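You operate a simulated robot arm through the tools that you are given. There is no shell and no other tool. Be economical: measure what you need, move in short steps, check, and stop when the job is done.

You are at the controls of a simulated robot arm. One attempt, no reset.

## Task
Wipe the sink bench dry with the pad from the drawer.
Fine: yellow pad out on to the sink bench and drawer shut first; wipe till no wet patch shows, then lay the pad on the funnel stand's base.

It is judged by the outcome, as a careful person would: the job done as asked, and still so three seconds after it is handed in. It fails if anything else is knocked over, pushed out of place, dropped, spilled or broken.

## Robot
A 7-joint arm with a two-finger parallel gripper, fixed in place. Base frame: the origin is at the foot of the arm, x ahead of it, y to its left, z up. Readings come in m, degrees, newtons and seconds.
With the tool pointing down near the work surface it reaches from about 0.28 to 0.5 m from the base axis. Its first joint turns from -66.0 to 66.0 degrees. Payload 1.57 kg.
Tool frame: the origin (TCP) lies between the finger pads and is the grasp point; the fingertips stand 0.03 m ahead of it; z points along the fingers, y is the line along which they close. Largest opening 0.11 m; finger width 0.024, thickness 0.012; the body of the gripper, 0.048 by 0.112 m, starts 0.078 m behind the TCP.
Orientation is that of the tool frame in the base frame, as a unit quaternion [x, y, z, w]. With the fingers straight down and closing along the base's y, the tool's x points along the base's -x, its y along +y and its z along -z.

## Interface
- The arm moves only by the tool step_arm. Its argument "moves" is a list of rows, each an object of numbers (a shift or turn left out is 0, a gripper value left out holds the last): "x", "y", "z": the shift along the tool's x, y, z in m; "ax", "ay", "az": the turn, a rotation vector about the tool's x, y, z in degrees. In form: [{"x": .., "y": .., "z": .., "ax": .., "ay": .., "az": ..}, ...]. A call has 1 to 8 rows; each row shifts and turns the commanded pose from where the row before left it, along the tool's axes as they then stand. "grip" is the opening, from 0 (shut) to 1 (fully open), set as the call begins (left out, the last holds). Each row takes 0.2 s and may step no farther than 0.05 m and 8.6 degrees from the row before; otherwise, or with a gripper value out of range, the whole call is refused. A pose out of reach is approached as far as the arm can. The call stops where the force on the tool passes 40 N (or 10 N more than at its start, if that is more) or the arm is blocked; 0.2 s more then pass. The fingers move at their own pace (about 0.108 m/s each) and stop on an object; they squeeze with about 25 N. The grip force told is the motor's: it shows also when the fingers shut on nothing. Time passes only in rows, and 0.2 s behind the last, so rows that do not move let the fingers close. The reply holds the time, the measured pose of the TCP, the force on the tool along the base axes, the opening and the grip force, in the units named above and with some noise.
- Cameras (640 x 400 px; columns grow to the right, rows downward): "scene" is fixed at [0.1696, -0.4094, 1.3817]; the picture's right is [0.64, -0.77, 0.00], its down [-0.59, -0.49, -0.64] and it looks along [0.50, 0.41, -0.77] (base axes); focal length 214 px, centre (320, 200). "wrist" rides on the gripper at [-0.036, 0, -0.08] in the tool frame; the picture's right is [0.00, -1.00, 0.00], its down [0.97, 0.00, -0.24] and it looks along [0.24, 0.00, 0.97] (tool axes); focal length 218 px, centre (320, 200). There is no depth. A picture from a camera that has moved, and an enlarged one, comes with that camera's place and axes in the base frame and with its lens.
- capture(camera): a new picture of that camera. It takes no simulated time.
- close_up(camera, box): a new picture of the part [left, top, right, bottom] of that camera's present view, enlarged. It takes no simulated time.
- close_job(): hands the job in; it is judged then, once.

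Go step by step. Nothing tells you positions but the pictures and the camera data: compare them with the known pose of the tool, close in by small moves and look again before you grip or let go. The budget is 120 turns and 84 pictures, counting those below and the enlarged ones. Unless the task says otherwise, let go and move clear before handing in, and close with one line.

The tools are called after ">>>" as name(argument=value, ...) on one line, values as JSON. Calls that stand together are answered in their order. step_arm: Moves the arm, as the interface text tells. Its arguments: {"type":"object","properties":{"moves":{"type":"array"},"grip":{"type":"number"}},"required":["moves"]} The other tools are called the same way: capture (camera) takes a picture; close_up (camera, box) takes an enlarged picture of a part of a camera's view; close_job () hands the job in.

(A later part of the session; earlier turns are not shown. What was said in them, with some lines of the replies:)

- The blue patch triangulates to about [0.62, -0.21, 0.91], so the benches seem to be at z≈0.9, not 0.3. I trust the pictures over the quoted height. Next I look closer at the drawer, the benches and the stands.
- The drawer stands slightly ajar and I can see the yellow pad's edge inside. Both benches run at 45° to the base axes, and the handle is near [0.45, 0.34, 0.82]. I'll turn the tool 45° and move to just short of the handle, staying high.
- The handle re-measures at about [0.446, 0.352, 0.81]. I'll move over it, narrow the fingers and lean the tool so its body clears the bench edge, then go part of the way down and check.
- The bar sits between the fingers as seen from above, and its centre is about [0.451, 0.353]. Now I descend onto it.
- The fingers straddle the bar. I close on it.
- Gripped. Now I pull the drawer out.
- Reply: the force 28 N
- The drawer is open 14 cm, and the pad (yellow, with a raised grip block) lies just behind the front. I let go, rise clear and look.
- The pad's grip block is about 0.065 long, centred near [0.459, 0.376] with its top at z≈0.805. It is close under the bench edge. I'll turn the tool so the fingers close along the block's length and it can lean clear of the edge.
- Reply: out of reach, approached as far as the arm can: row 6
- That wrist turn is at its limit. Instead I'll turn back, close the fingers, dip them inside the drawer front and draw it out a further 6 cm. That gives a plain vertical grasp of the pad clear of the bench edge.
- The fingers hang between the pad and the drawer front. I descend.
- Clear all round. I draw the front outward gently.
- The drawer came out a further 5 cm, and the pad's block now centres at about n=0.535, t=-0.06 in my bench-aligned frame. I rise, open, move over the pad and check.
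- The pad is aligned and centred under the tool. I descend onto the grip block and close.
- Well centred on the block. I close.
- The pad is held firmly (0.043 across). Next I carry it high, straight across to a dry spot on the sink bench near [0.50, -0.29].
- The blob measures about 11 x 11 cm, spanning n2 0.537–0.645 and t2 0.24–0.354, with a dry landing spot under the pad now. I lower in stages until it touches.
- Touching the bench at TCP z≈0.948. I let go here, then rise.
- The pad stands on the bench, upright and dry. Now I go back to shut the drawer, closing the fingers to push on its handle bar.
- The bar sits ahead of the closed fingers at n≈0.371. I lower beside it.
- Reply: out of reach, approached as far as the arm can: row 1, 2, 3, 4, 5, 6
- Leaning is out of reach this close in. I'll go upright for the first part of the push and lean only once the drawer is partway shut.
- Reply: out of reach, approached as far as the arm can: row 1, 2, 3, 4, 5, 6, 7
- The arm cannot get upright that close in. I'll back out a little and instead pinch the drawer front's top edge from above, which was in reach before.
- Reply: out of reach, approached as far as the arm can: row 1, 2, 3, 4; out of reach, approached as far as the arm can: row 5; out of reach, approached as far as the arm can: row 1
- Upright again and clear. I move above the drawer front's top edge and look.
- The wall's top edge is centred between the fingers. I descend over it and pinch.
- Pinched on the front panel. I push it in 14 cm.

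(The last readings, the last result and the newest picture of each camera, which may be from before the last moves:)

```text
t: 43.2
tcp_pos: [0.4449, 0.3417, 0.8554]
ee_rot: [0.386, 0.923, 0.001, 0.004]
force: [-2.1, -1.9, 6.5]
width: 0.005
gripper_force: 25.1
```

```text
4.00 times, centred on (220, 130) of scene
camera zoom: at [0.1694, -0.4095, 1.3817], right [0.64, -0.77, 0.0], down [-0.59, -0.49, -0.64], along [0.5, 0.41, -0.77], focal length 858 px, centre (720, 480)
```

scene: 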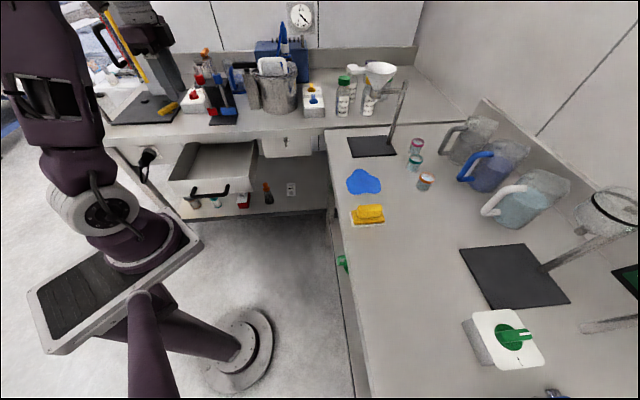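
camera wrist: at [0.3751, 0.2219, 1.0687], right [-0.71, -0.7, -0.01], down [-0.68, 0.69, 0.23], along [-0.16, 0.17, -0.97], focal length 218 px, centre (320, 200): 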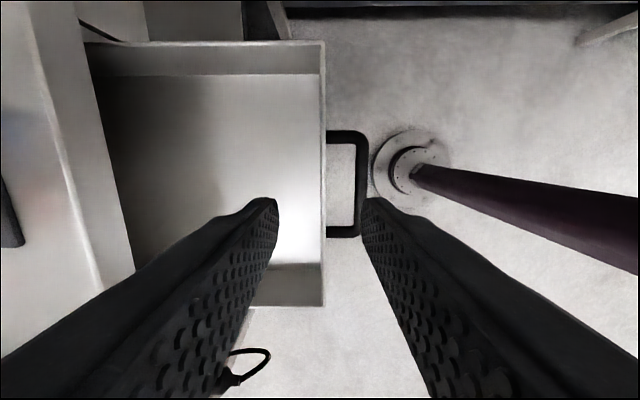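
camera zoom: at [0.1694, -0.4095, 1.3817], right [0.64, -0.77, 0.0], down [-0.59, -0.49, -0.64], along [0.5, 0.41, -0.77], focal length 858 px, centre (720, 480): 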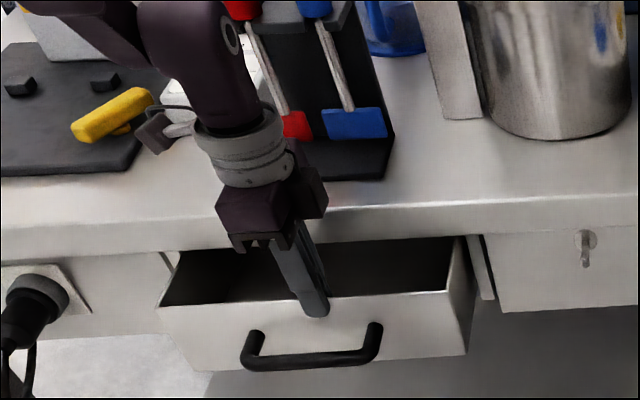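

The drawer is back to about its starting gap. I release, rise, back off, lean the tool and close the fingers to finish the push on the bar.

>>> step_arm(moves=[{"x": 0}, {"x": 0}, {"z": -0.05}, {"z": -0.05}], grip=0.3)

>>> step_arm(moves=[{"y": -0.045}, {"y": -0.045}, {"ax": -7.5}, {"ax": -7.5}], grip=0.0)

>>> step_arm(moves=[{"z": 0.0435, "y": -0.0117}, {"z": 0.0435, "y": -0.0117}, {"z": 0.0435, "y": -0.0117}])

>>> capture(camera="wrist")

>>> close_up(camera="scene", box=[140, 80, 300, 180])

```text
t: 44.2
tcp_pos: [0.4452, 0.3419, 0.9573]
ee_rot: [0.387, 0.922, 0.0, 0.004]
force: [0.4, -0.3, -0.2]
width: 0.033
gripper_force: 0.1
```

```text
t: 45.2
tcp_pos: [0.3814, 0.2789, 0.9541]
ee_rot: [0.382, 0.914, 0.122, 0.056]
force: [0.1, -0.6, -0.4]
width: 0.0
gripper_force: 21.2
```

```text
t: 46.0
tcp_pos: [0.3856, 0.2774, 0.8178]
ee_rot: [0.382, 0.915, 0.121, 0.054]
force: [0.1, 0.7, -0.9]
width: 0.0002
gripper_force: 21.4
```

```text
41 pictures are left
camera wrist: at [0.3954, 0.2372, 0.8954], right [-0.69, -0.68, -0.26], down [-0.73, 0.65, 0.23], along [0.02, 0.35, -0.94], focal length 218 px, centre (320, 200)
```

wrist: 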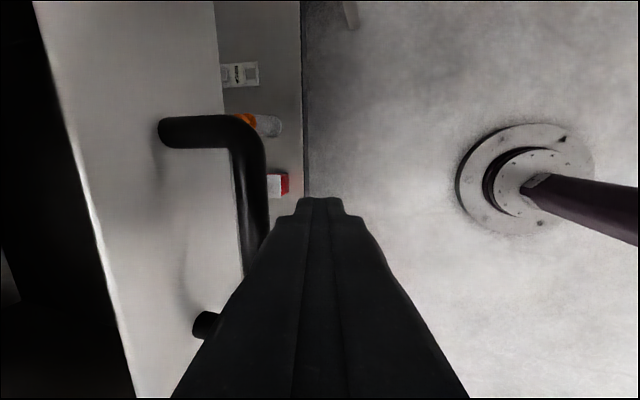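

```text
4.00 times, centred on (220, 130) of scene
camera zoom: at [0.1696, -0.4094, 1.3817], right [0.64, -0.77, 0.0], down [-0.59, -0.49, -0.64], along [0.5, 0.41, -0.77], focal length 858 px, centre (720, 480)
```

zoom: 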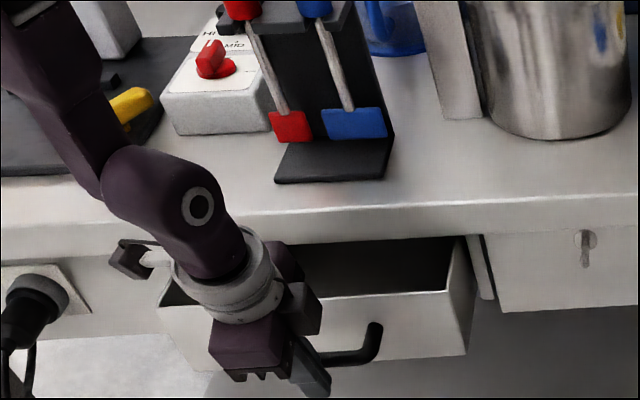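

Ready behind the bar. I push in, then continue in small steps until it seats.

>>> step_arm(moves=[{"y": 0.0193, "z": 0.0052}, {"y": 0.0193, "z": 0.0052}, {"y": 0.0193, "z": 0.0052}, {"y": 0.0193, "z": 0.0052}])

>>> step_arm(moves=[{"y": 0.0097, "z": 0.0026}, {"y": 0.0097, "z": 0.0026}])

>>> close_up(camera="scene", box=[140, 80, 300, 180])

```text
t: 47.0
tcp_pos: [0.4396, 0.3346, 0.8193]
ee_rot: [0.383, 0.914, 0.121, 0.055]
force: [-0.2, -3.6, -0.9]
width: 0.0002
gripper_force: 21.4
```

```text
t: 47.6
tcp_pos: [0.4528, 0.3486, 0.8206]
ee_rot: [0.382, 0.915, 0.121, 0.054]
force: [-1.5, -2.3, -2.2]
width: 0.0
gripper_force: 21.1
```

```text
4.00 times, centred on (220, 130) of scene
camera zoom: at [0.1696, -0.4094, 1.3817], right [0.64, -0.77, 0.0], down [-0.59, -0.49, -0.64], along [0.5, 0.41, -0.77], focal length 858 px, centre (720, 480)
```

zoom: 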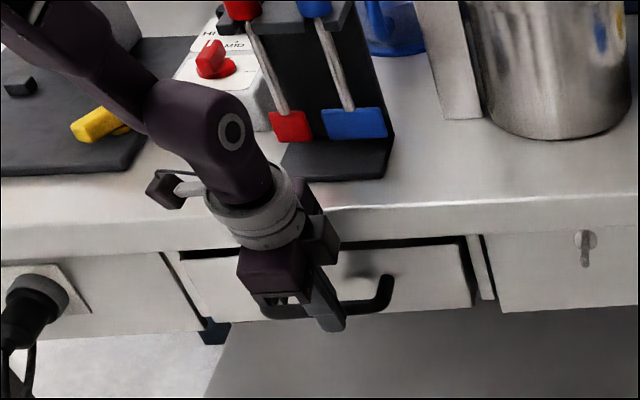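

>>> step_arm(moves=[{"z": -0.0116, "y": 0.003}, {"y": 0.0068, "z": 0.0018}, {"y": 0.0068, "z": 0.0018}])

>>> close_up(camera="scene", box=[140, 80, 300, 180])

>>> capture(camera="wrist")

```text
t: 48.4
tcp_pos: [0.4634, 0.3591, 0.833]
ee_rot: [0.382, 0.915, 0.121, 0.055]
force: [-1.8, -2.3, 2.9]
width: 0.0
gripper_force: 20.9
```

```text
4.00 times, centred on (220, 130) of scene
camera zoom: at [0.1695, -0.4095, 1.3817], right [0.64, -0.77, 0.0], down [-0.59, -0.49, -0.64], along [0.5, 0.41, -0.77], focal length 858 px, centre (720, 480)
```

zoom: 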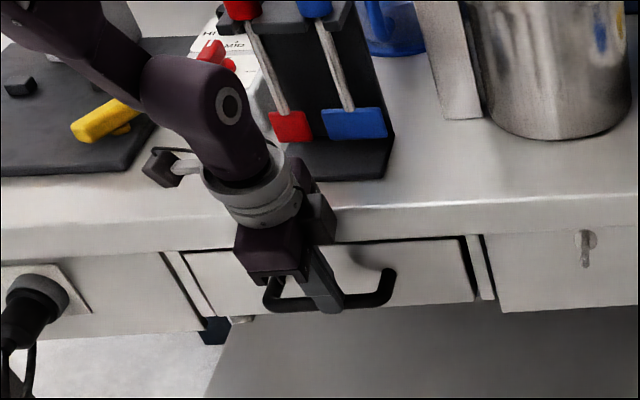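

```text
37 pictures are left
camera wrist: at [0.4723, 0.3187, 0.9105], right [-0.69, -0.68, -0.26], down [-0.73, 0.65, 0.23], along [0.02, 0.35, -0.94], focal length 218 px, centre (320, 200)
```

wrist: 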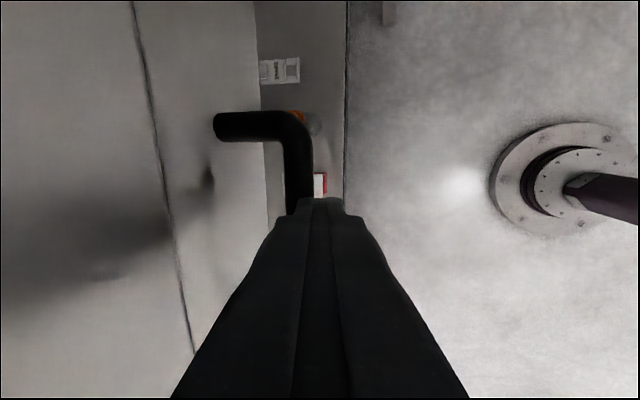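

Almost flush. I push a few millimetres more until it resists.

>>> step_arm(moves=[{"y": 0.0048, "z": 0.0013}, {"y": 0.0048, "z": 0.0013}])

>>> step_arm(moves=[{"y": 0.0048, "z": 0.0013}])

>>> close_up(camera="scene", box=[140, 80, 300, 180])

```text
t: 49.0
tcp_pos: [0.4702, 0.3649, 0.833]
ee_rot: [0.383, 0.914, 0.122, 0.054]
force: [-3.6, -1.5, 6.2]
width: 0.0001
gripper_force: 21.4
```

```text
t: 49.4
tcp_pos: [0.472, 0.3691, 0.8328]
ee_rot: [0.382, 0.915, 0.121, 0.053]
force: [-11.2, -10.2, 17.4]
width: 0.0
gripper_force: 21.6
```

```text
4.00 times, centred on (220, 130) of scene
camera zoom: at [0.1691, -0.4098, 1.3817], right [0.64, -0.77, 0.0], down [-0.59, -0.49, -0.64], along [0.5, 0.41, -0.77], focal length 858 px, centre (720, 480)
```

zoom: 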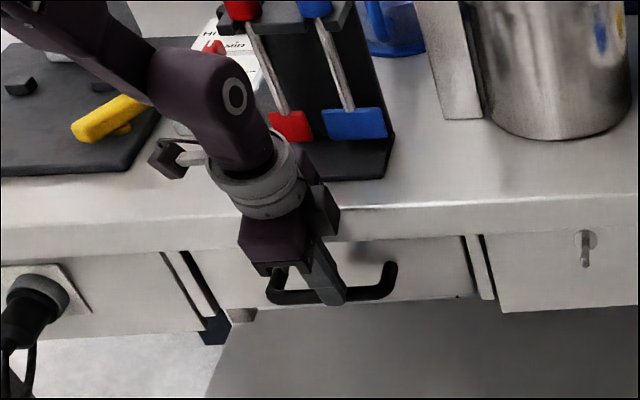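

It resists now and looks flush. I back off and check.

>>> step_arm(moves=[{"y": -0.0193, "z": -0.0052}, {"y": -0.0193, "z": -0.0052}, {"z": -0.0483, "y": 0.013}, {"z": -0.0483, "y": 0.013}, {"z": -0.0483, "y": 0.013}, {"z": -0.0483, "y": 0.013}, {"ax": 7.5}, {"ax": 7.5}])

>>> capture(camera="wrist")

>>> close_up(camera="scene", box=[140, 80, 300, 180])

```text
t: 51.2
tcp_pos: [0.4442, 0.3414, 1.0321]
ee_rot: [0.385, 0.923, 0.001, 0.004]
force: [0.3, 0.8, 0.3]
width: 0.0
gripper_force: 21.3
```

```text
35 pictures are left
camera wrist: at [0.469, 0.3162, 1.1129], right [-0.71, -0.7, 0.0], down [-0.68, 0.69, 0.23], along [-0.16, 0.17, -0.97], focal length 218 px, centre (320, 200)
```

wrist: 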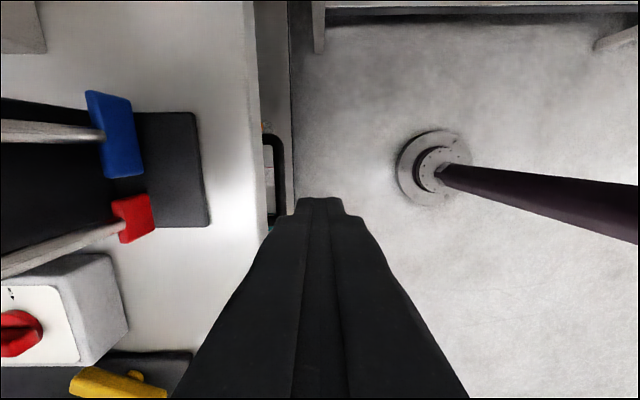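

```text
4.00 times, centred on (220, 130) of scene
camera zoom: at [0.1696, -0.4094, 1.3817], right [0.64, -0.77, 0.0], down [-0.59, -0.49, -0.64], along [0.5, 0.41, -0.77], focal length 858 px, centre (720, 480)
```

zoom: 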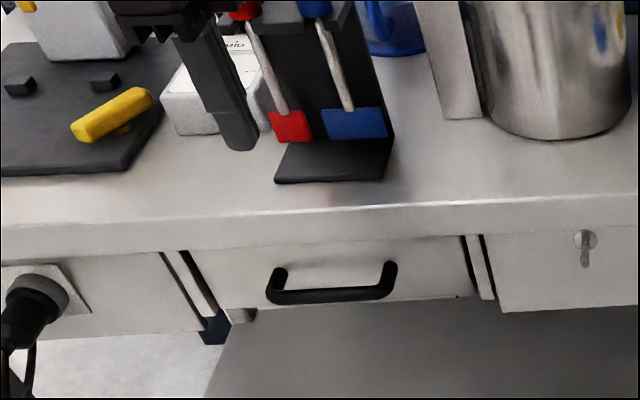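

The drawer is shut flush. Now I return to the pad on the sink bench.

>>> step_arm(moves=[{"z": -0.05}, {"x": -0.0355, "y": -0.0289}, {"x": -0.0355, "y": -0.0289}, {"x": -0.0355, "y": -0.0289}, {"x": -0.0355, "y": -0.0289}, {"x": -0.0355, "y": -0.0289}, {"x": -0.0355, "y": -0.0289}, {"x": -0.0355, "y": -0.0289}], grip=0.6)

>>> step_arm(moves=[{"x": -0.0355, "y": -0.0289}, {"x": -0.0355, "y": -0.0289}, {"x": -0.0355, "y": -0.0289}, {"x": -0.0355, "y": -0.0289}, {"x": -0.0355, "y": -0.0289}, {"x": -0.0355, "y": -0.0289}, {"x": -0.0355, "y": -0.0289}, {"z": 0.04}])

>>> capture(camera="wrist")

```text
t: 53.0
tcp_pos: [0.4754, 0.0231, 1.0816]
ee_rot: [0.385, 0.923, 0.001, 0.004]
force: [-0.4, 0.5, -0.8]
width: 0.0659
gripper_force: 0.0
```

```text
t: 54.8
tcp_pos: [0.5073, -0.2974, 1.0433]
ee_rot: [0.386, 0.923, 0.001, 0.005]
force: [0.0, 0.1, -1.1]
width: 0.0661
gripper_force: 0.1
```

```text
33 pictures are left
camera wrist: at [0.5314, -0.3232, 1.1236], right [-0.71, -0.7, 0.0], down [-0.68, 0.69, 0.23], along [-0.16, 0.17, -0.97], focal length 218 px, centre (320, 200)
```

wrist: 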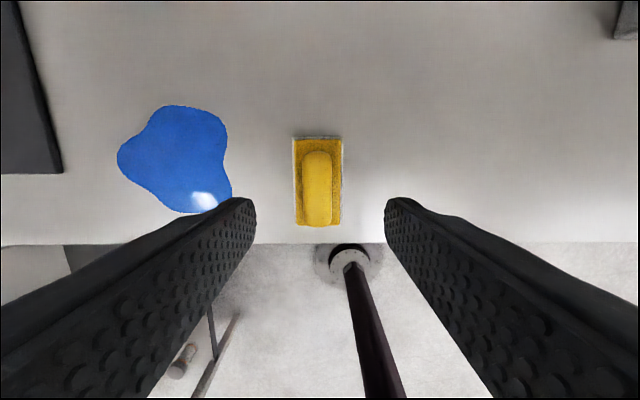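

Aligned. I go down and take the pad as before.

>>> step_arm(moves=[{"x": -0.002, "y": 0.001, "z": 0.04}, {"z": 0.035}, {"z": 0.02}])

>>> step_arm(moves=[{"x": 0}, {"x": 0}, {"x": 0}], grip=0.0)

```text
t: 55.6
tcp_pos: [0.5091, -0.2978, 0.9488]
ee_rot: [0.386, 0.922, 0.001, 0.004]
force: [-0.4, 0.0, 0.5]
width: 0.066
gripper_force: 0.1
```

```text
t: 56.4
tcp_pos: [0.5093, -0.2969, 0.9504]
ee_rot: [0.386, 0.923, 0.001, 0.005]
force: [-0.2, 0.8, -0.2]
width: 0.0236
gripper_force: 25.1
```

Now it's held on the raised block (0.024). I press lightly and make the first stroke across the near half of the wet patch.

>>> step_arm(moves=[{"z": 0.003}, {"z": 0.002}])

>>> step_arm(moves=[{"x": -0.003, "y": 0.03}, {"y": 0.03}, {"y": 0.03}, {"y": 0.03}])

>>> capture(camera="wrist")

>>> close_up(camera="scene", box=[320, 40, 480, 240])

```text
t: 56.9
tcp_pos: [0.5094, -0.2979, 0.9495]
ee_rot: [0.385, 0.923, 0.001, 0.007]
force: [-1.9, 2.3, 9.8]
width: 0.0237
gripper_force: 24.1
stopped in row 2: the force on the tool passed its limit (the readings are from after the stop); the commanded pose is now the measured one
```

```text
t: 57.9
tcp_pos: [0.5967, -0.2149, 0.9508]
ee_rot: [0.386, 0.922, 0.001, 0.005]
force: [-0.8, -1.4, 1.0]
width: 0.0234
gripper_force: 25.0
```

```text
32 pictures are left
camera wrist: at [0.6212, -0.242, 1.0303], right [-0.71, -0.7, -0.01], down [-0.68, 0.69, 0.23], along [-0.16, 0.17, -0.97], focal length 218 px, centre (320, 200)
```

wrist: 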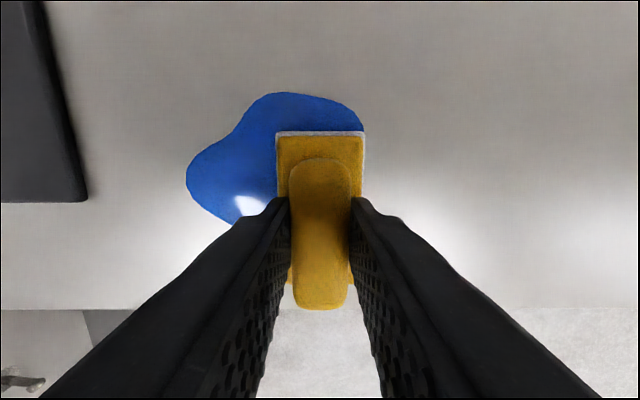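

```text
2.00 times, centred on (400, 140) of scene
camera zoom: at [0.1695, -0.4094, 1.3817], right [0.64, -0.77, 0.0], down [-0.59, -0.49, -0.64], along [0.5, 0.41, -0.77], focal length 429 px, centre (160, 320)
```

zoom: 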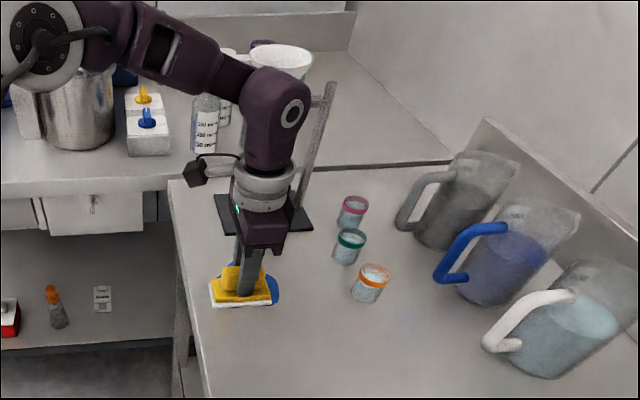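

The stroke is riding over the patch. I add slight pressure and go on to its far side, stopping short of the stand base.

>>> step_arm(moves=[{"z": 0.0015}, {"y": 0.03}, {"y": 0.03}, {"y": 0.025}])

>>> step_arm(moves=[{"y": -0.03}, {"y": -0.03}, {"y": -0.03}, {"y": -0.03}, {"y": -0.03}])

>>> capture(camera="wrist")

```text
t: 58.9
tcp_pos: [0.6555, -0.1582, 0.9497]
ee_rot: [0.386, 0.922, -0.001, 0.007]
force: [-8.0, -7.3, 22.6]
width: 0.0234
gripper_force: 25.3
```

```text
t: 60.1
tcp_pos: [0.553, -0.2606, 0.9506]
ee_rot: [0.386, 0.922, 0.001, 0.008]
force: [-1.7, 1.9, 7.5]
width: 0.0238
gripper_force: 25.2
stopped in row 5: the force on the tool passed its limit (the readings are from after the stop); the commanded pose is now the measured one
```

```text
30 pictures are left
camera wrist: at [0.5754, -0.2866, 1.0303], right [-0.71, -0.7, -0.01], down [-0.69, 0.69, 0.23], along [-0.15, 0.17, -0.97], focal length 218 px, centre (320, 200)
```

wrist: 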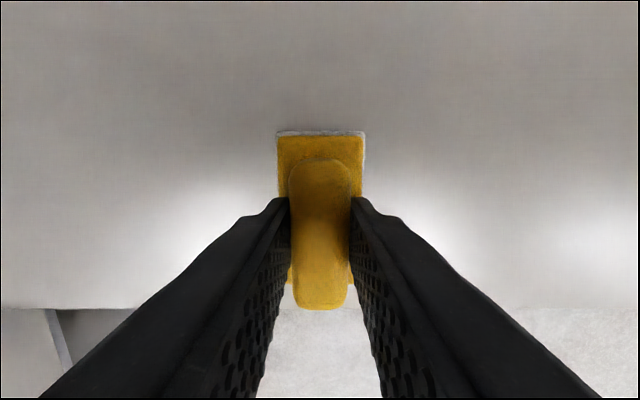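

The patch seems gone already. I lift the pad a little and check the bench from both cameras.

>>> step_arm(moves=[{"z": -0.05}, {"z": -0.05}])

>>> capture(camera="wrist")

>>> capture(camera="scene")

```text
t: 60.8
tcp_pos: [0.55, -0.2603, 1.049]
ee_rot: [0.386, 0.923, 0.001, 0.008]
force: [-0.4, 0.3, -0.2]
width: 0.0237
gripper_force: 25.2
```

```text
29 pictures are left
camera wrist: at [0.5731, -0.2858, 1.13], right [-0.71, -0.7, -0.01], down [-0.69, 0.69, 0.23], along [-0.15, 0.17, -0.97], focal length 218 px, centre (320, 200)
```

wrist: 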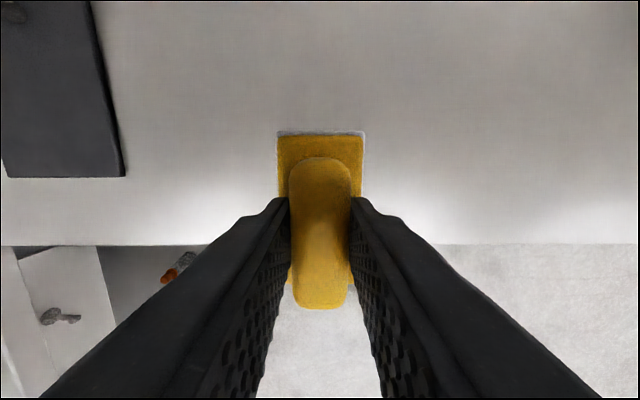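

```text
28 pictures are left
```

scene: 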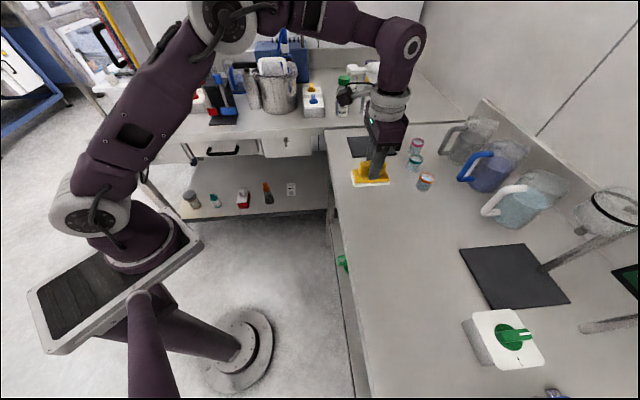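

No blue shows anywhere now. The funnel hangs over the stand base, so I'll set the pad down, re-grasp it with the tool leaning 30° back toward the arm, and slide it in under the funnel that way.

>>> step_arm(moves=[{"z": 0.045}, {"z": 0.045}, {"z": 0.007}])

>>> step_arm(moves=[{"x": 0}, {"x": 0}, {"z": -0.04}, {"z": -0.04}, {"ay": -7.5}, {"ay": -7.5}, {"ay": -7.5}, {"ay": -7.5}], grip=0.5)

>>> capture(camera="wrist")

>>> close_up(camera="scene", box=[320, 40, 480, 140])

>>> close_up(camera="scene", box=[320, 120, 480, 220])

```text
t: 61.5
tcp_pos: [0.5515, -0.2612, 0.952]
ee_rot: [0.385, 0.923, 0.001, 0.008]
force: [0.2, 0.6, -0.8]
width: 0.0234
gripper_force: 25.7
```

```text
t: 63.4
tcp_pos: [0.5496, -0.2615, 1.033]
ee_rot: [0.374, 0.888, -0.1, 0.247]
force: [0.0, 0.2, 0.2]
width: 0.0548
gripper_force: 0.1
```

```text
27 pictures are left
camera wrist: at [0.543, -0.2545, 1.1197], right [-0.71, -0.7, -0.01], down [-0.67, 0.68, -0.29], along [0.21, -0.2, -0.96], focal length 218 px, centre (320, 200)
```

wrist: 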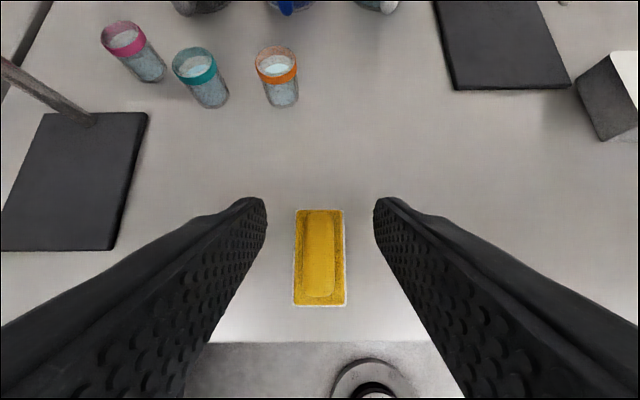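

```text
4.00 times, centred on (400, 90) of scene
camera zoom: at [0.1696, -0.4094, 1.3817], right [0.64, -0.77, 0.0], down [-0.59, -0.49, -0.64], along [0.5, 0.41, -0.77], focal length 858 px, centre (0, 640)
```

zoom: 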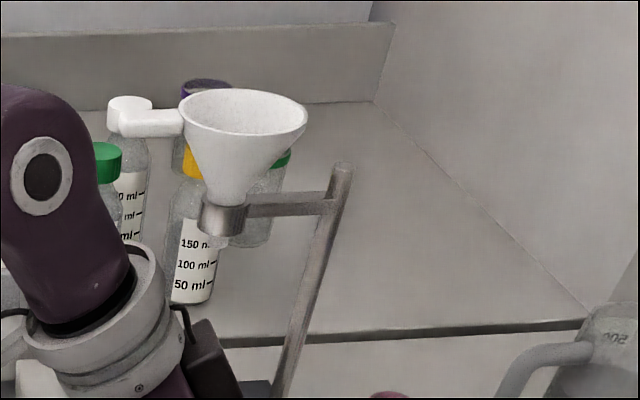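

```text
4.00 times, centred on (400, 170) of scene
camera zoom: at [0.1696, -0.4094, 1.3817], right [0.64, -0.77, 0.0], down [-0.59, -0.49, -0.64], along [0.5, 0.41, -0.77], focal length 858 px, centre (0, 320)
```

zoom: 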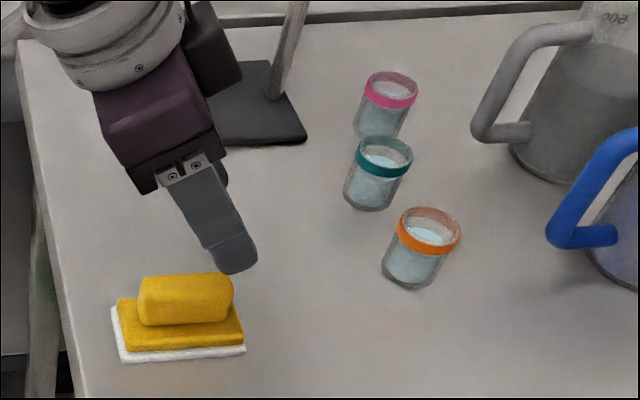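

The pad waits as laid. The funnel's handle juts toward the arm side, so I'll grip the pad with this lean, then swing the tool 90° about vertical so that it enters from the right, clear of funnel and handle.

>>> step_arm(moves=[{"x": 0.0157, "z": 0.0202}, {"x": 0.0157, "z": 0.0202}, {"x": 0.0157, "z": 0.0202}])

>>> capture(camera="wrist")

>>> close_up(camera="scene", box=[330, 150, 426, 210])

```text
t: 64.2
tcp_pos: [0.5438, -0.2542, 0.9574]
ee_rot: [0.373, 0.889, -0.099, 0.248]
force: [0.3, 0.5, 0.2]
width: 0.0548
gripper_force: 0.0
```

```text
24 pictures are left
camera wrist: at [0.5362, -0.247, 1.0445], right [-0.71, -0.7, -0.01], down [-0.67, 0.68, -0.29], along [0.21, -0.2, -0.96], focal length 218 px, centre (320, 200)
```

wrist: 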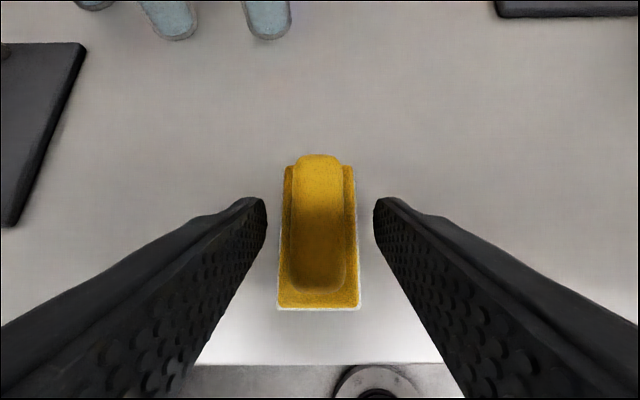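

```text
6.67 times, centred on (378, 180) of scene
camera zoom: at [0.1696, -0.4094, 1.3817], right [0.64, -0.77, 0.0], down [-0.59, -0.49, -0.64], along [0.5, 0.41, -0.77], focal length 1430 px, centre (-67, 333)
```

zoom: 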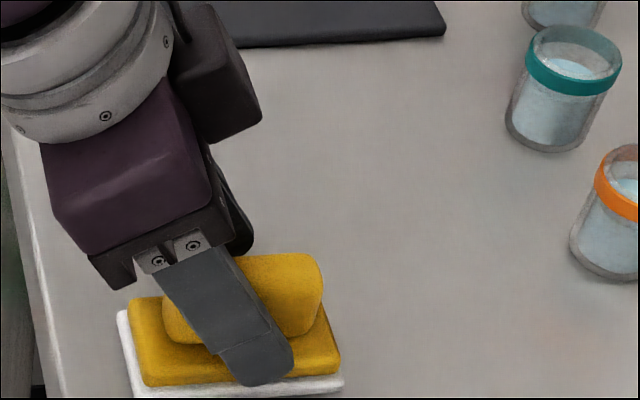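

>>> step_arm(moves=[{"x": -0.0015, "z": -0.0026}])

>>> step_arm(moves=[{"x": 0}, {"x": 0}, {"x": 0}], grip=0.0)

>>> step_arm(moves=[{"x": -0.015, "z": -0.026}, {"x": -0.02, "z": -0.0346}, {"x": -0.02, "z": -0.0346}])

>>> close_up(camera="scene", box=[300, 80, 460, 180])

```text
t: 64.5
tcp_pos: [0.5438, -0.2536, 0.9596]
ee_rot: [0.373, 0.889, -0.1, 0.247]
force: [0.2, -0.6, -0.2]
width: 0.0552
gripper_force: 0.1
```

```text
t: 65.3
tcp_pos: [0.544, -0.2532, 0.9609]
ee_rot: [0.373, 0.889, -0.099, 0.246]
force: [-0.1, -1.1, 0.6]
width: 0.0233
gripper_force: 24.6
```

```text
t: 66.2
tcp_pos: [0.5423, -0.2544, 1.0706]
ee_rot: [0.374, 0.889, -0.1, 0.246]
force: [0.7, -0.5, -0.4]
width: 0.0232
gripper_force: 24.7
```

```text
4.00 times, centred on (380, 130) of scene
camera zoom: at [0.1696, -0.4094, 1.3817], right [0.64, -0.77, 0.0], down [-0.59, -0.49, -0.64], along [0.5, 0.41, -0.77], focal length 858 px, centre (80, 480)
```

zoom: 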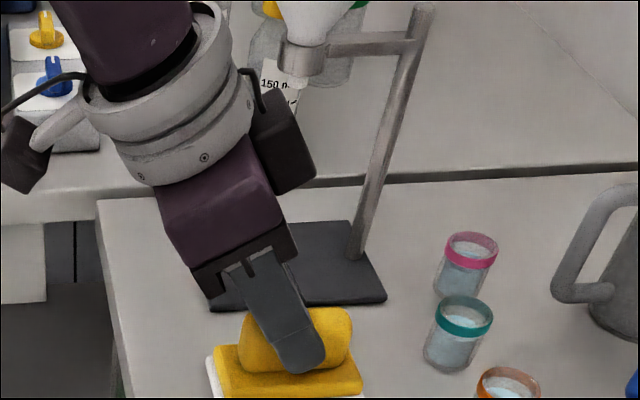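

Held well with the pad level. To have more room from the funnel ring for the camera box on the gripper, I'll set it back and re-grip with a steeper lean (42°).

>>> step_arm(moves=[{"x": 0.02, "z": 0.0346}, {"x": 0.02, "z": 0.0346}, {"x": 0.0148, "z": 0.0256}])

>>> step_arm(moves=[{"x": 0}, {"x": 0}, {"ay": -6}, {"ay": -6}, {"x": 0.0034, "z": 0.0037}], grip=0.5)

>>> close_up(camera="scene", box=[330, 150, 426, 210])

```text
t: 67.0
tcp_pos: [0.5418, -0.2527, 0.9608]
ee_rot: [0.372, 0.889, -0.098, 0.247]
force: [-2.7, 4.7, 11.3]
width: 0.0231
gripper_force: 25.0
```

```text
t: 68.2
tcp_pos: [0.5441, -0.2539, 0.9542]
ee_rot: [0.361, 0.858, -0.138, 0.339]
force: [-0.3, -0.5, 0.5]
width: 0.0552
gripper_force: 0.0
```

```text
6.67 times, centred on (378, 180) of scene
camera zoom: at [0.1696, -0.4094, 1.3817], right [0.64, -0.77, 0.0], down [-0.59, -0.49, -0.64], along [0.5, 0.41, -0.77], focal length 1430 px, centre (-67, 333)
```

zoom: 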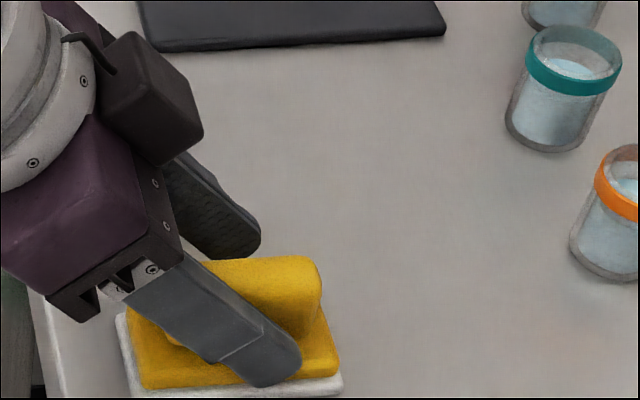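

The steeper lean looks good. I close, lift, and swing the tool 90° about vertical.

>>> step_arm(moves=[{"x": 0}, {"x": 0}, {"x": 0}, {"x": -0.0205, "z": -0.0219}, {"x": -0.0273, "z": -0.0292}], grip=0.0)

>>> step_arm(moves=[{"ax": -5.58, "az": -5.98}, {"ax": -5.58, "az": -5.98}, {"ax": -5.58, "az": -5.98}, {"ax": -5.58, "az": -5.98}, {"ax": -5.58, "az": -5.98}, {"ax": -5.58, "az": -5.98}])

>>> step_arm(moves=[{"ax": -5.58, "az": -5.98}, {"ax": -5.58, "az": -5.98}, {"ax": -5.58, "az": -5.98}, {"ax": -5.58, "az": -5.98}, {"ax": -5.58, "az": -5.98}])

>>> capture(camera="wrist")

>>> capture(camera="scene")

```text
t: 69.3
tcp_pos: [0.5456, -0.2537, 1.0241]
ee_rot: [0.361, 0.858, -0.138, 0.338]
force: [-0.7, 0.0, -0.1]
width: 0.0236
gripper_force: 24.8
```

```text
t: 70.8
tcp_pos: [0.5461, -0.2588, 1.0272]
ee_rot: [-0.013, 0.928, 0.005, 0.372]
force: [0.4, -0.2, -0.6]
width: 0.0234
gripper_force: 25.2
out of reach, approached as far as the arm can: row 6
```

```text
t: 72.0
tcp_pos: [0.546, -0.259, 1.0282]
ee_rot: [-0.353, 0.859, 0.142, 0.341]
force: [-0.1, 0.1, -0.4]
width: 0.0234
gripper_force: 25.3
```

```text
20 pictures are left
camera wrist: at [0.526, -0.2794, 1.1095], right [0.7, -0.71, 0.0], down [-0.62, -0.61, -0.49], along [0.35, 0.35, -0.87], focal length 218 px, centre (320, 200)
```

wrist: 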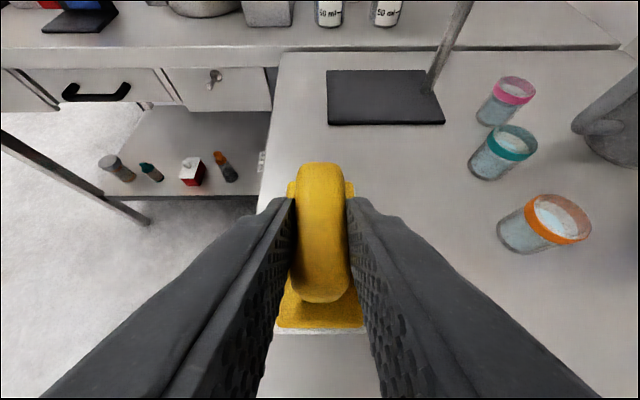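

```text
19 pictures are left
```

scene: 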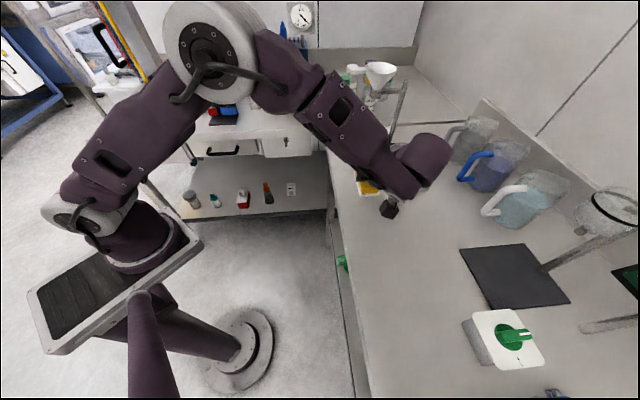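

Now the pad faces the stand base. The wrist view confirms the base spans n2 0.58–0.735, t2 0.40–0.524. I lower a bit and glide toward it, pausing to look.

>>> step_arm(moves=[{"x": 0.0293, "z": 0.0314}, {"y": -0.034}, {"x": -0.0234, "z": 0.0218}, {"x": -0.0234, "z": 0.0218}, {"x": -0.0234, "z": 0.0218}, {"x": -0.0234, "z": 0.0218}])

>>> capture(camera="wrist")

>>> capture(camera="scene")

```text
t: 73.3
tcp_pos: [0.6638, -0.1917, 0.9847]
ee_rot: [-0.351, 0.86, 0.142, 0.342]
force: [0.0, -0.8, -0.5]
width: 0.0234
gripper_force: 25.2
```

```text
18 pictures are left
camera wrist: at [0.6422, -0.2121, 1.0669], right [0.7, -0.71, 0.0], down [-0.62, -0.61, -0.49], along [0.35, 0.35, -0.87], focal length 218 px, centre (320, 200)
```

wrist: 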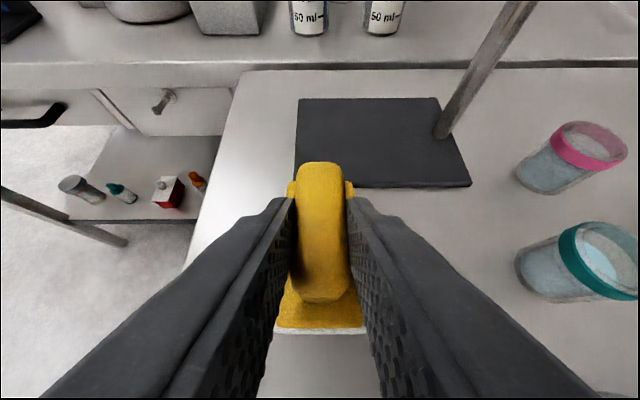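

```text
17 pictures are left
```

scene: 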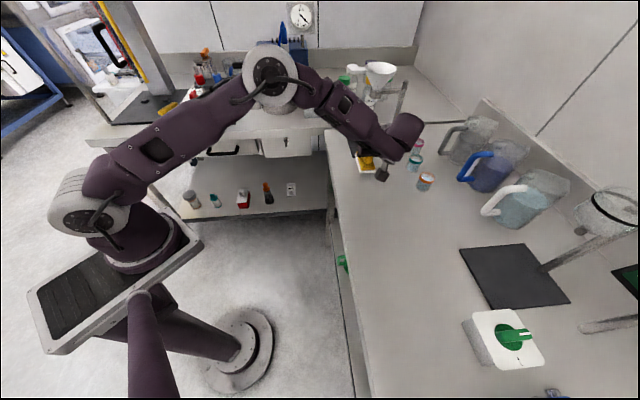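

All clear so far. I go in another 6 cm and check clearance to the funnel.

>>> step_arm(moves=[{"x": -0.0146, "z": 0.0136, "y": 0.002}, {"x": -0.0146, "z": 0.0136}, {"x": -0.0146, "z": 0.0136}])

>>> capture(camera="wrist")

>>> close_up(camera="scene", box=[300, 40, 460, 200])

```text
t: 74.2
tcp_pos: [0.7035, -0.1471, 0.985]
ee_rot: [-0.352, 0.86, 0.142, 0.342]
force: [0.0, 0.0, -0.7]
width: 0.0234
gripper_force: 25.5
```

```text
16 pictures are left
camera wrist: at [0.6831, -0.1685, 1.0682], right [0.7, -0.71, 0.0], down [-0.62, -0.61, -0.49], along [0.35, 0.35, -0.87], focal length 218 px, centre (320, 200)
```

wrist: 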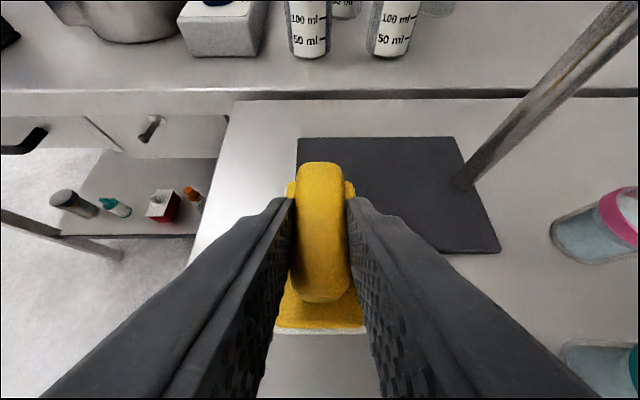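

```text
2.50 times, centred on (380, 120) of scene
camera zoom: at [0.1696, -0.4094, 1.3817], right [0.64, -0.77, 0.0], down [-0.59, -0.49, -0.64], along [0.5, 0.41, -0.77], focal length 536 px, centre (170, 400)
```

zoom: 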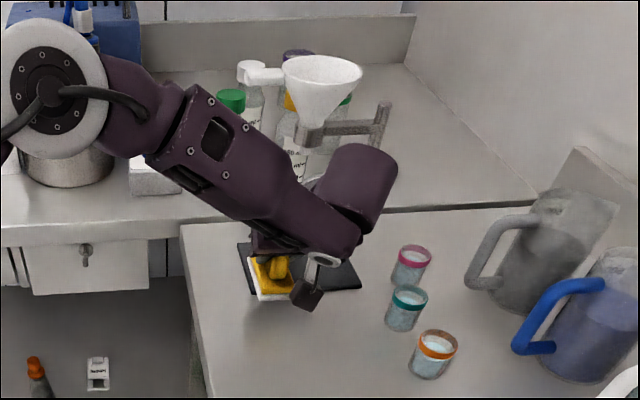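

Funnel and rod stay well clear. I go in the last 4 cm, nudging slightly onto the base, then lower.

>>> step_arm(moves=[{"x": -0.015, "z": 0.014, "y": -0.004}, {"x": -0.015, "z": 0.014}])

>>> step_arm(moves=[{"x": 0.0068, "z": 0.0073}])

>>> capture(camera="wrist")

>>> close_up(camera="scene", box=[300, 40, 460, 200])

```text
t: 74.8
tcp_pos: [0.7351, -0.1231, 0.9849]
ee_rot: [-0.353, 0.859, 0.142, 0.343]
force: [0.2, 0.8, -0.6]
width: 0.0234
gripper_force: 25.4
```

```text
t: 75.2
tcp_pos: [0.7345, -0.1223, 0.9753]
ee_rot: [-0.352, 0.859, 0.143, 0.342]
force: [0.0, 0.0, -0.5]
width: 0.0235
gripper_force: 25.0
```

```text
14 pictures are left
camera wrist: at [0.7152, -0.1437, 1.0579], right [0.7, -0.71, 0.0], down [-0.62, -0.61, -0.49], along [0.35, 0.35, -0.87], focal length 218 px, centre (320, 200)
```

wrist: 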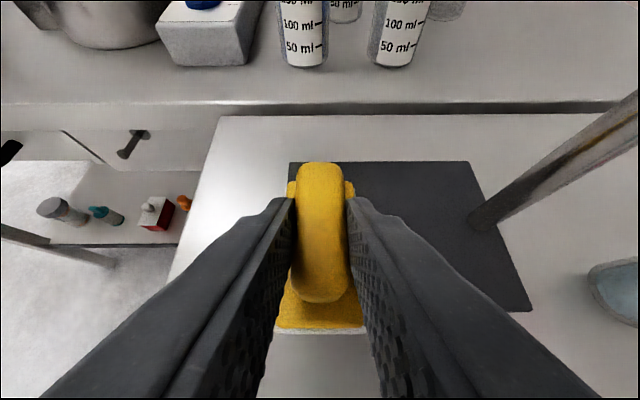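

```text
2.50 times, centred on (380, 120) of scene
camera zoom: at [0.1696, -0.4094, 1.3817], right [0.64, -0.77, 0.0], down [-0.59, -0.49, -0.64], along [0.5, 0.41, -0.77], focal length 536 px, centre (170, 400)
```

zoom: 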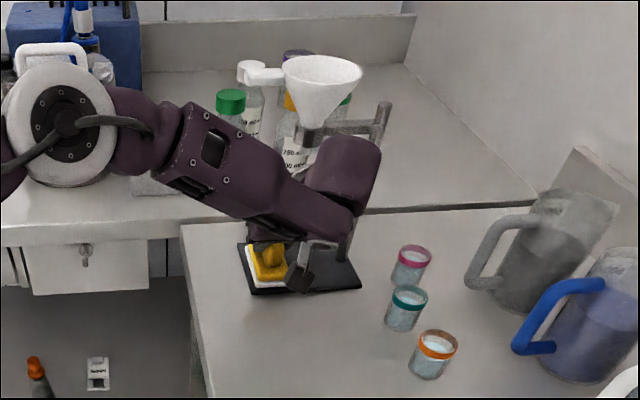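

Pad sole is just inside the base's edges. I nudge 6 mm further in for margin, then lower until it touches.

>>> step_arm(moves=[{"x": -0.0044, "z": 0.0041}, {"x": 0.0034, "z": 0.0037}])

>>> step_arm(moves=[{"x": 0.0021, "z": 0.0022}])

>>> step_arm(moves=[{"x": 0.0021, "z": 0.0022}])

```text
t: 75.8
tcp_pos: [0.7395, -0.1189, 0.9706]
ee_rot: [-0.352, 0.86, 0.142, 0.342]
force: [-0.9, -0.4, -0.8]
width: 0.0235
gripper_force: 24.6
```

```text
t: 76.2
tcp_pos: [0.7396, -0.1179, 0.9678]
ee_rot: [-0.352, 0.86, 0.141, 0.342]
force: [-0.7, 0.6, 0.3]
width: 0.0236
gripper_force: 25.4
```

```text
t: 76.5
tcp_pos: [0.7396, -0.1189, 0.9653]
ee_rot: [-0.353, 0.86, 0.141, 0.341]
force: [-0.2, -0.4, 0.0]
width: 0.0234
gripper_force: 25.5
```

>>> step_arm(moves=[{"x": 0.0014, "z": 0.0015}])

>>> step_arm(moves=[{"x": 0.0014, "z": 0.0015}])

>>> close_up(camera="scene", box=[350, 120, 414, 160])

```text
t: 77.0
tcp_pos: [0.7384, -0.1176, 0.9635]
ee_rot: [-0.352, 0.86, 0.141, 0.343]
force: [-0.9, 0.4, 3.7]
width: 0.0234
gripper_force: 24.7
```

```text
t: 77.3
tcp_pos: [0.7396, -0.1174, 0.9627]
ee_rot: [-0.351, 0.859, 0.141, 0.344]
force: [-3.5, -0.8, 13.3]
width: 0.0234
gripper_force: 25.1
```

```text
10.00 times, centred on (382, 140) of scene
camera zoom: at [0.1692, -0.4093, 1.3818], right [0.64, -0.77, 0.0], down [-0.59, -0.49, -0.64], along [0.5, 0.41, -0.77], focal length 2145 px, centre (-300, 800)
```

zoom: 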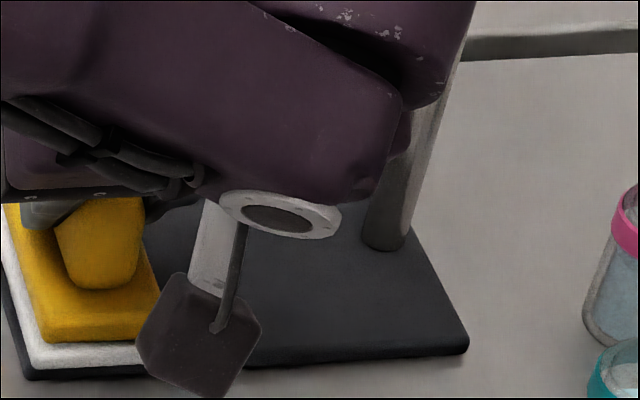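

The pad rests fully on the base. I open and draw straight back along the fingers, away from the funnel.

>>> step_arm(moves=[{"x": -0.0007, "z": -0.0007}, {"x": 0}, {"z": -0.03}, {"z": -0.04}, {"x": 0.03, "z": -0.03}, {"x": 0.03, "z": -0.03}, {"x": 0.03, "z": -0.03}], grip=0.5)

>>> capture(camera="wrist")

>>> capture(camera="scene")

```text
t: 79.0
tcp_pos: [0.6148, -0.2428, 1.0135]
ee_rot: [-0.352, 0.86, 0.141, 0.342]
force: [-1.1, 0.2, -0.8]
width: 0.0549
gripper_force: 0.0
```

```text
11 pictures are left
camera wrist: at [0.5935, -0.2635, 1.0966], right [0.7, -0.71, 0.0], down [-0.62, -0.61, -0.49], along [0.35, 0.35, -0.87], focal length 218 px, centre (320, 200)
```

wrist: 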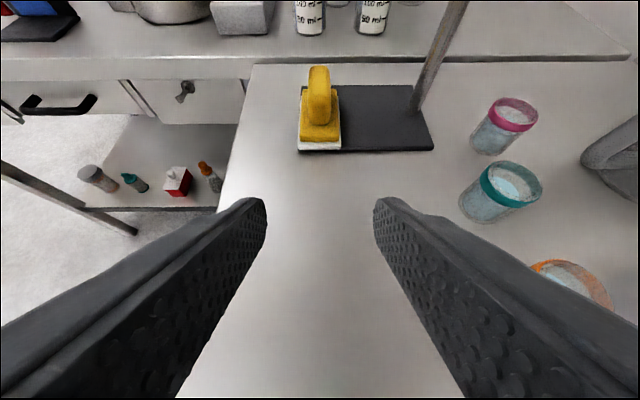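

```text
10 pictures are left
```

scene: 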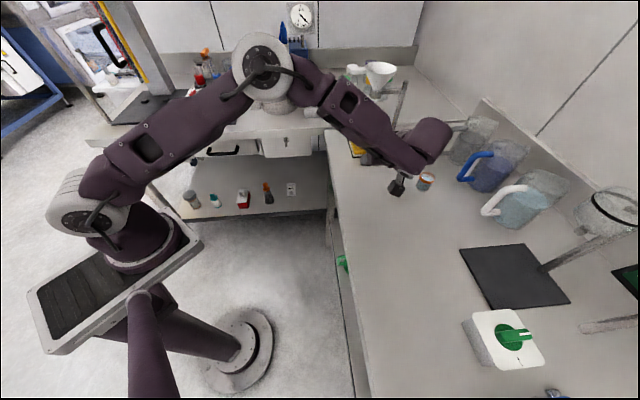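

The pad stands flat on the base. I rise clear and do a last check of the whole bench.

>>> step_arm(moves=[{"x": -0.0273, "z": -0.0292}, {"x": -0.0273, "z": -0.0292}, {"x": -0.0273, "z": -0.0292}, {"y": 0.04}, {"y": 0.04}, {"y": 0.04}, {"y": 0.04}])

>>> capture(camera="scene")

>>> capture(camera="wrist")

```text
t: 80.5
tcp_pos: [0.5018, -0.1274, 1.1345]
ee_rot: [-0.352, 0.86, 0.141, 0.342]
force: [0.0, 0.7, -0.7]
width: 0.0551
gripper_force: 0.1
```

```text
9 pictures are left
```

scene: 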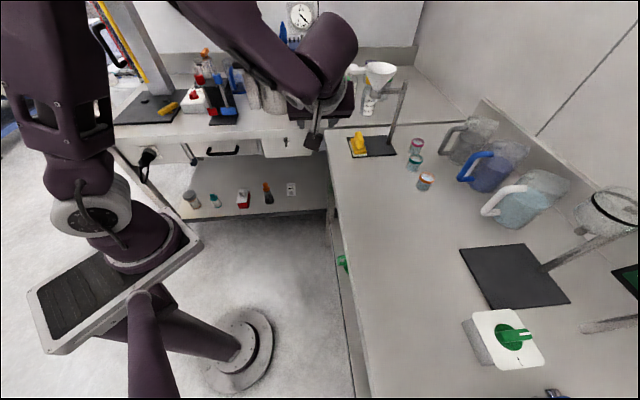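

```text
8 pictures are left
camera wrist: at [0.4813, -0.1481, 1.2165], right [0.7, -0.71, 0.0], down [-0.62, -0.61, -0.49], along [0.35, 0.35, -0.87], focal length 218 px, centre (320, 200)
```

wrist: 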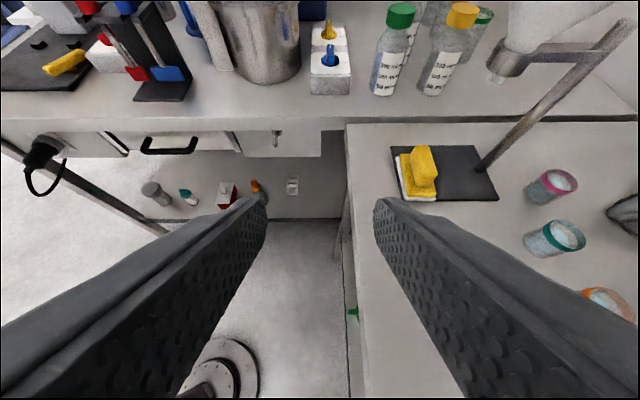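

Everything is in place: no wet patch shows, the drawer is shut, the pad lies on the stand's base, and nothing else has moved. I hand in.

>>> close_job()

```text
The job is handed in.
```

The sink bench is wiped dry with no wet patch showing, the drawer is shut, and the yellow pad lies on the funnel stand's base. The gripper is open and clear, and nothing else looked disturbed in the final pictures.
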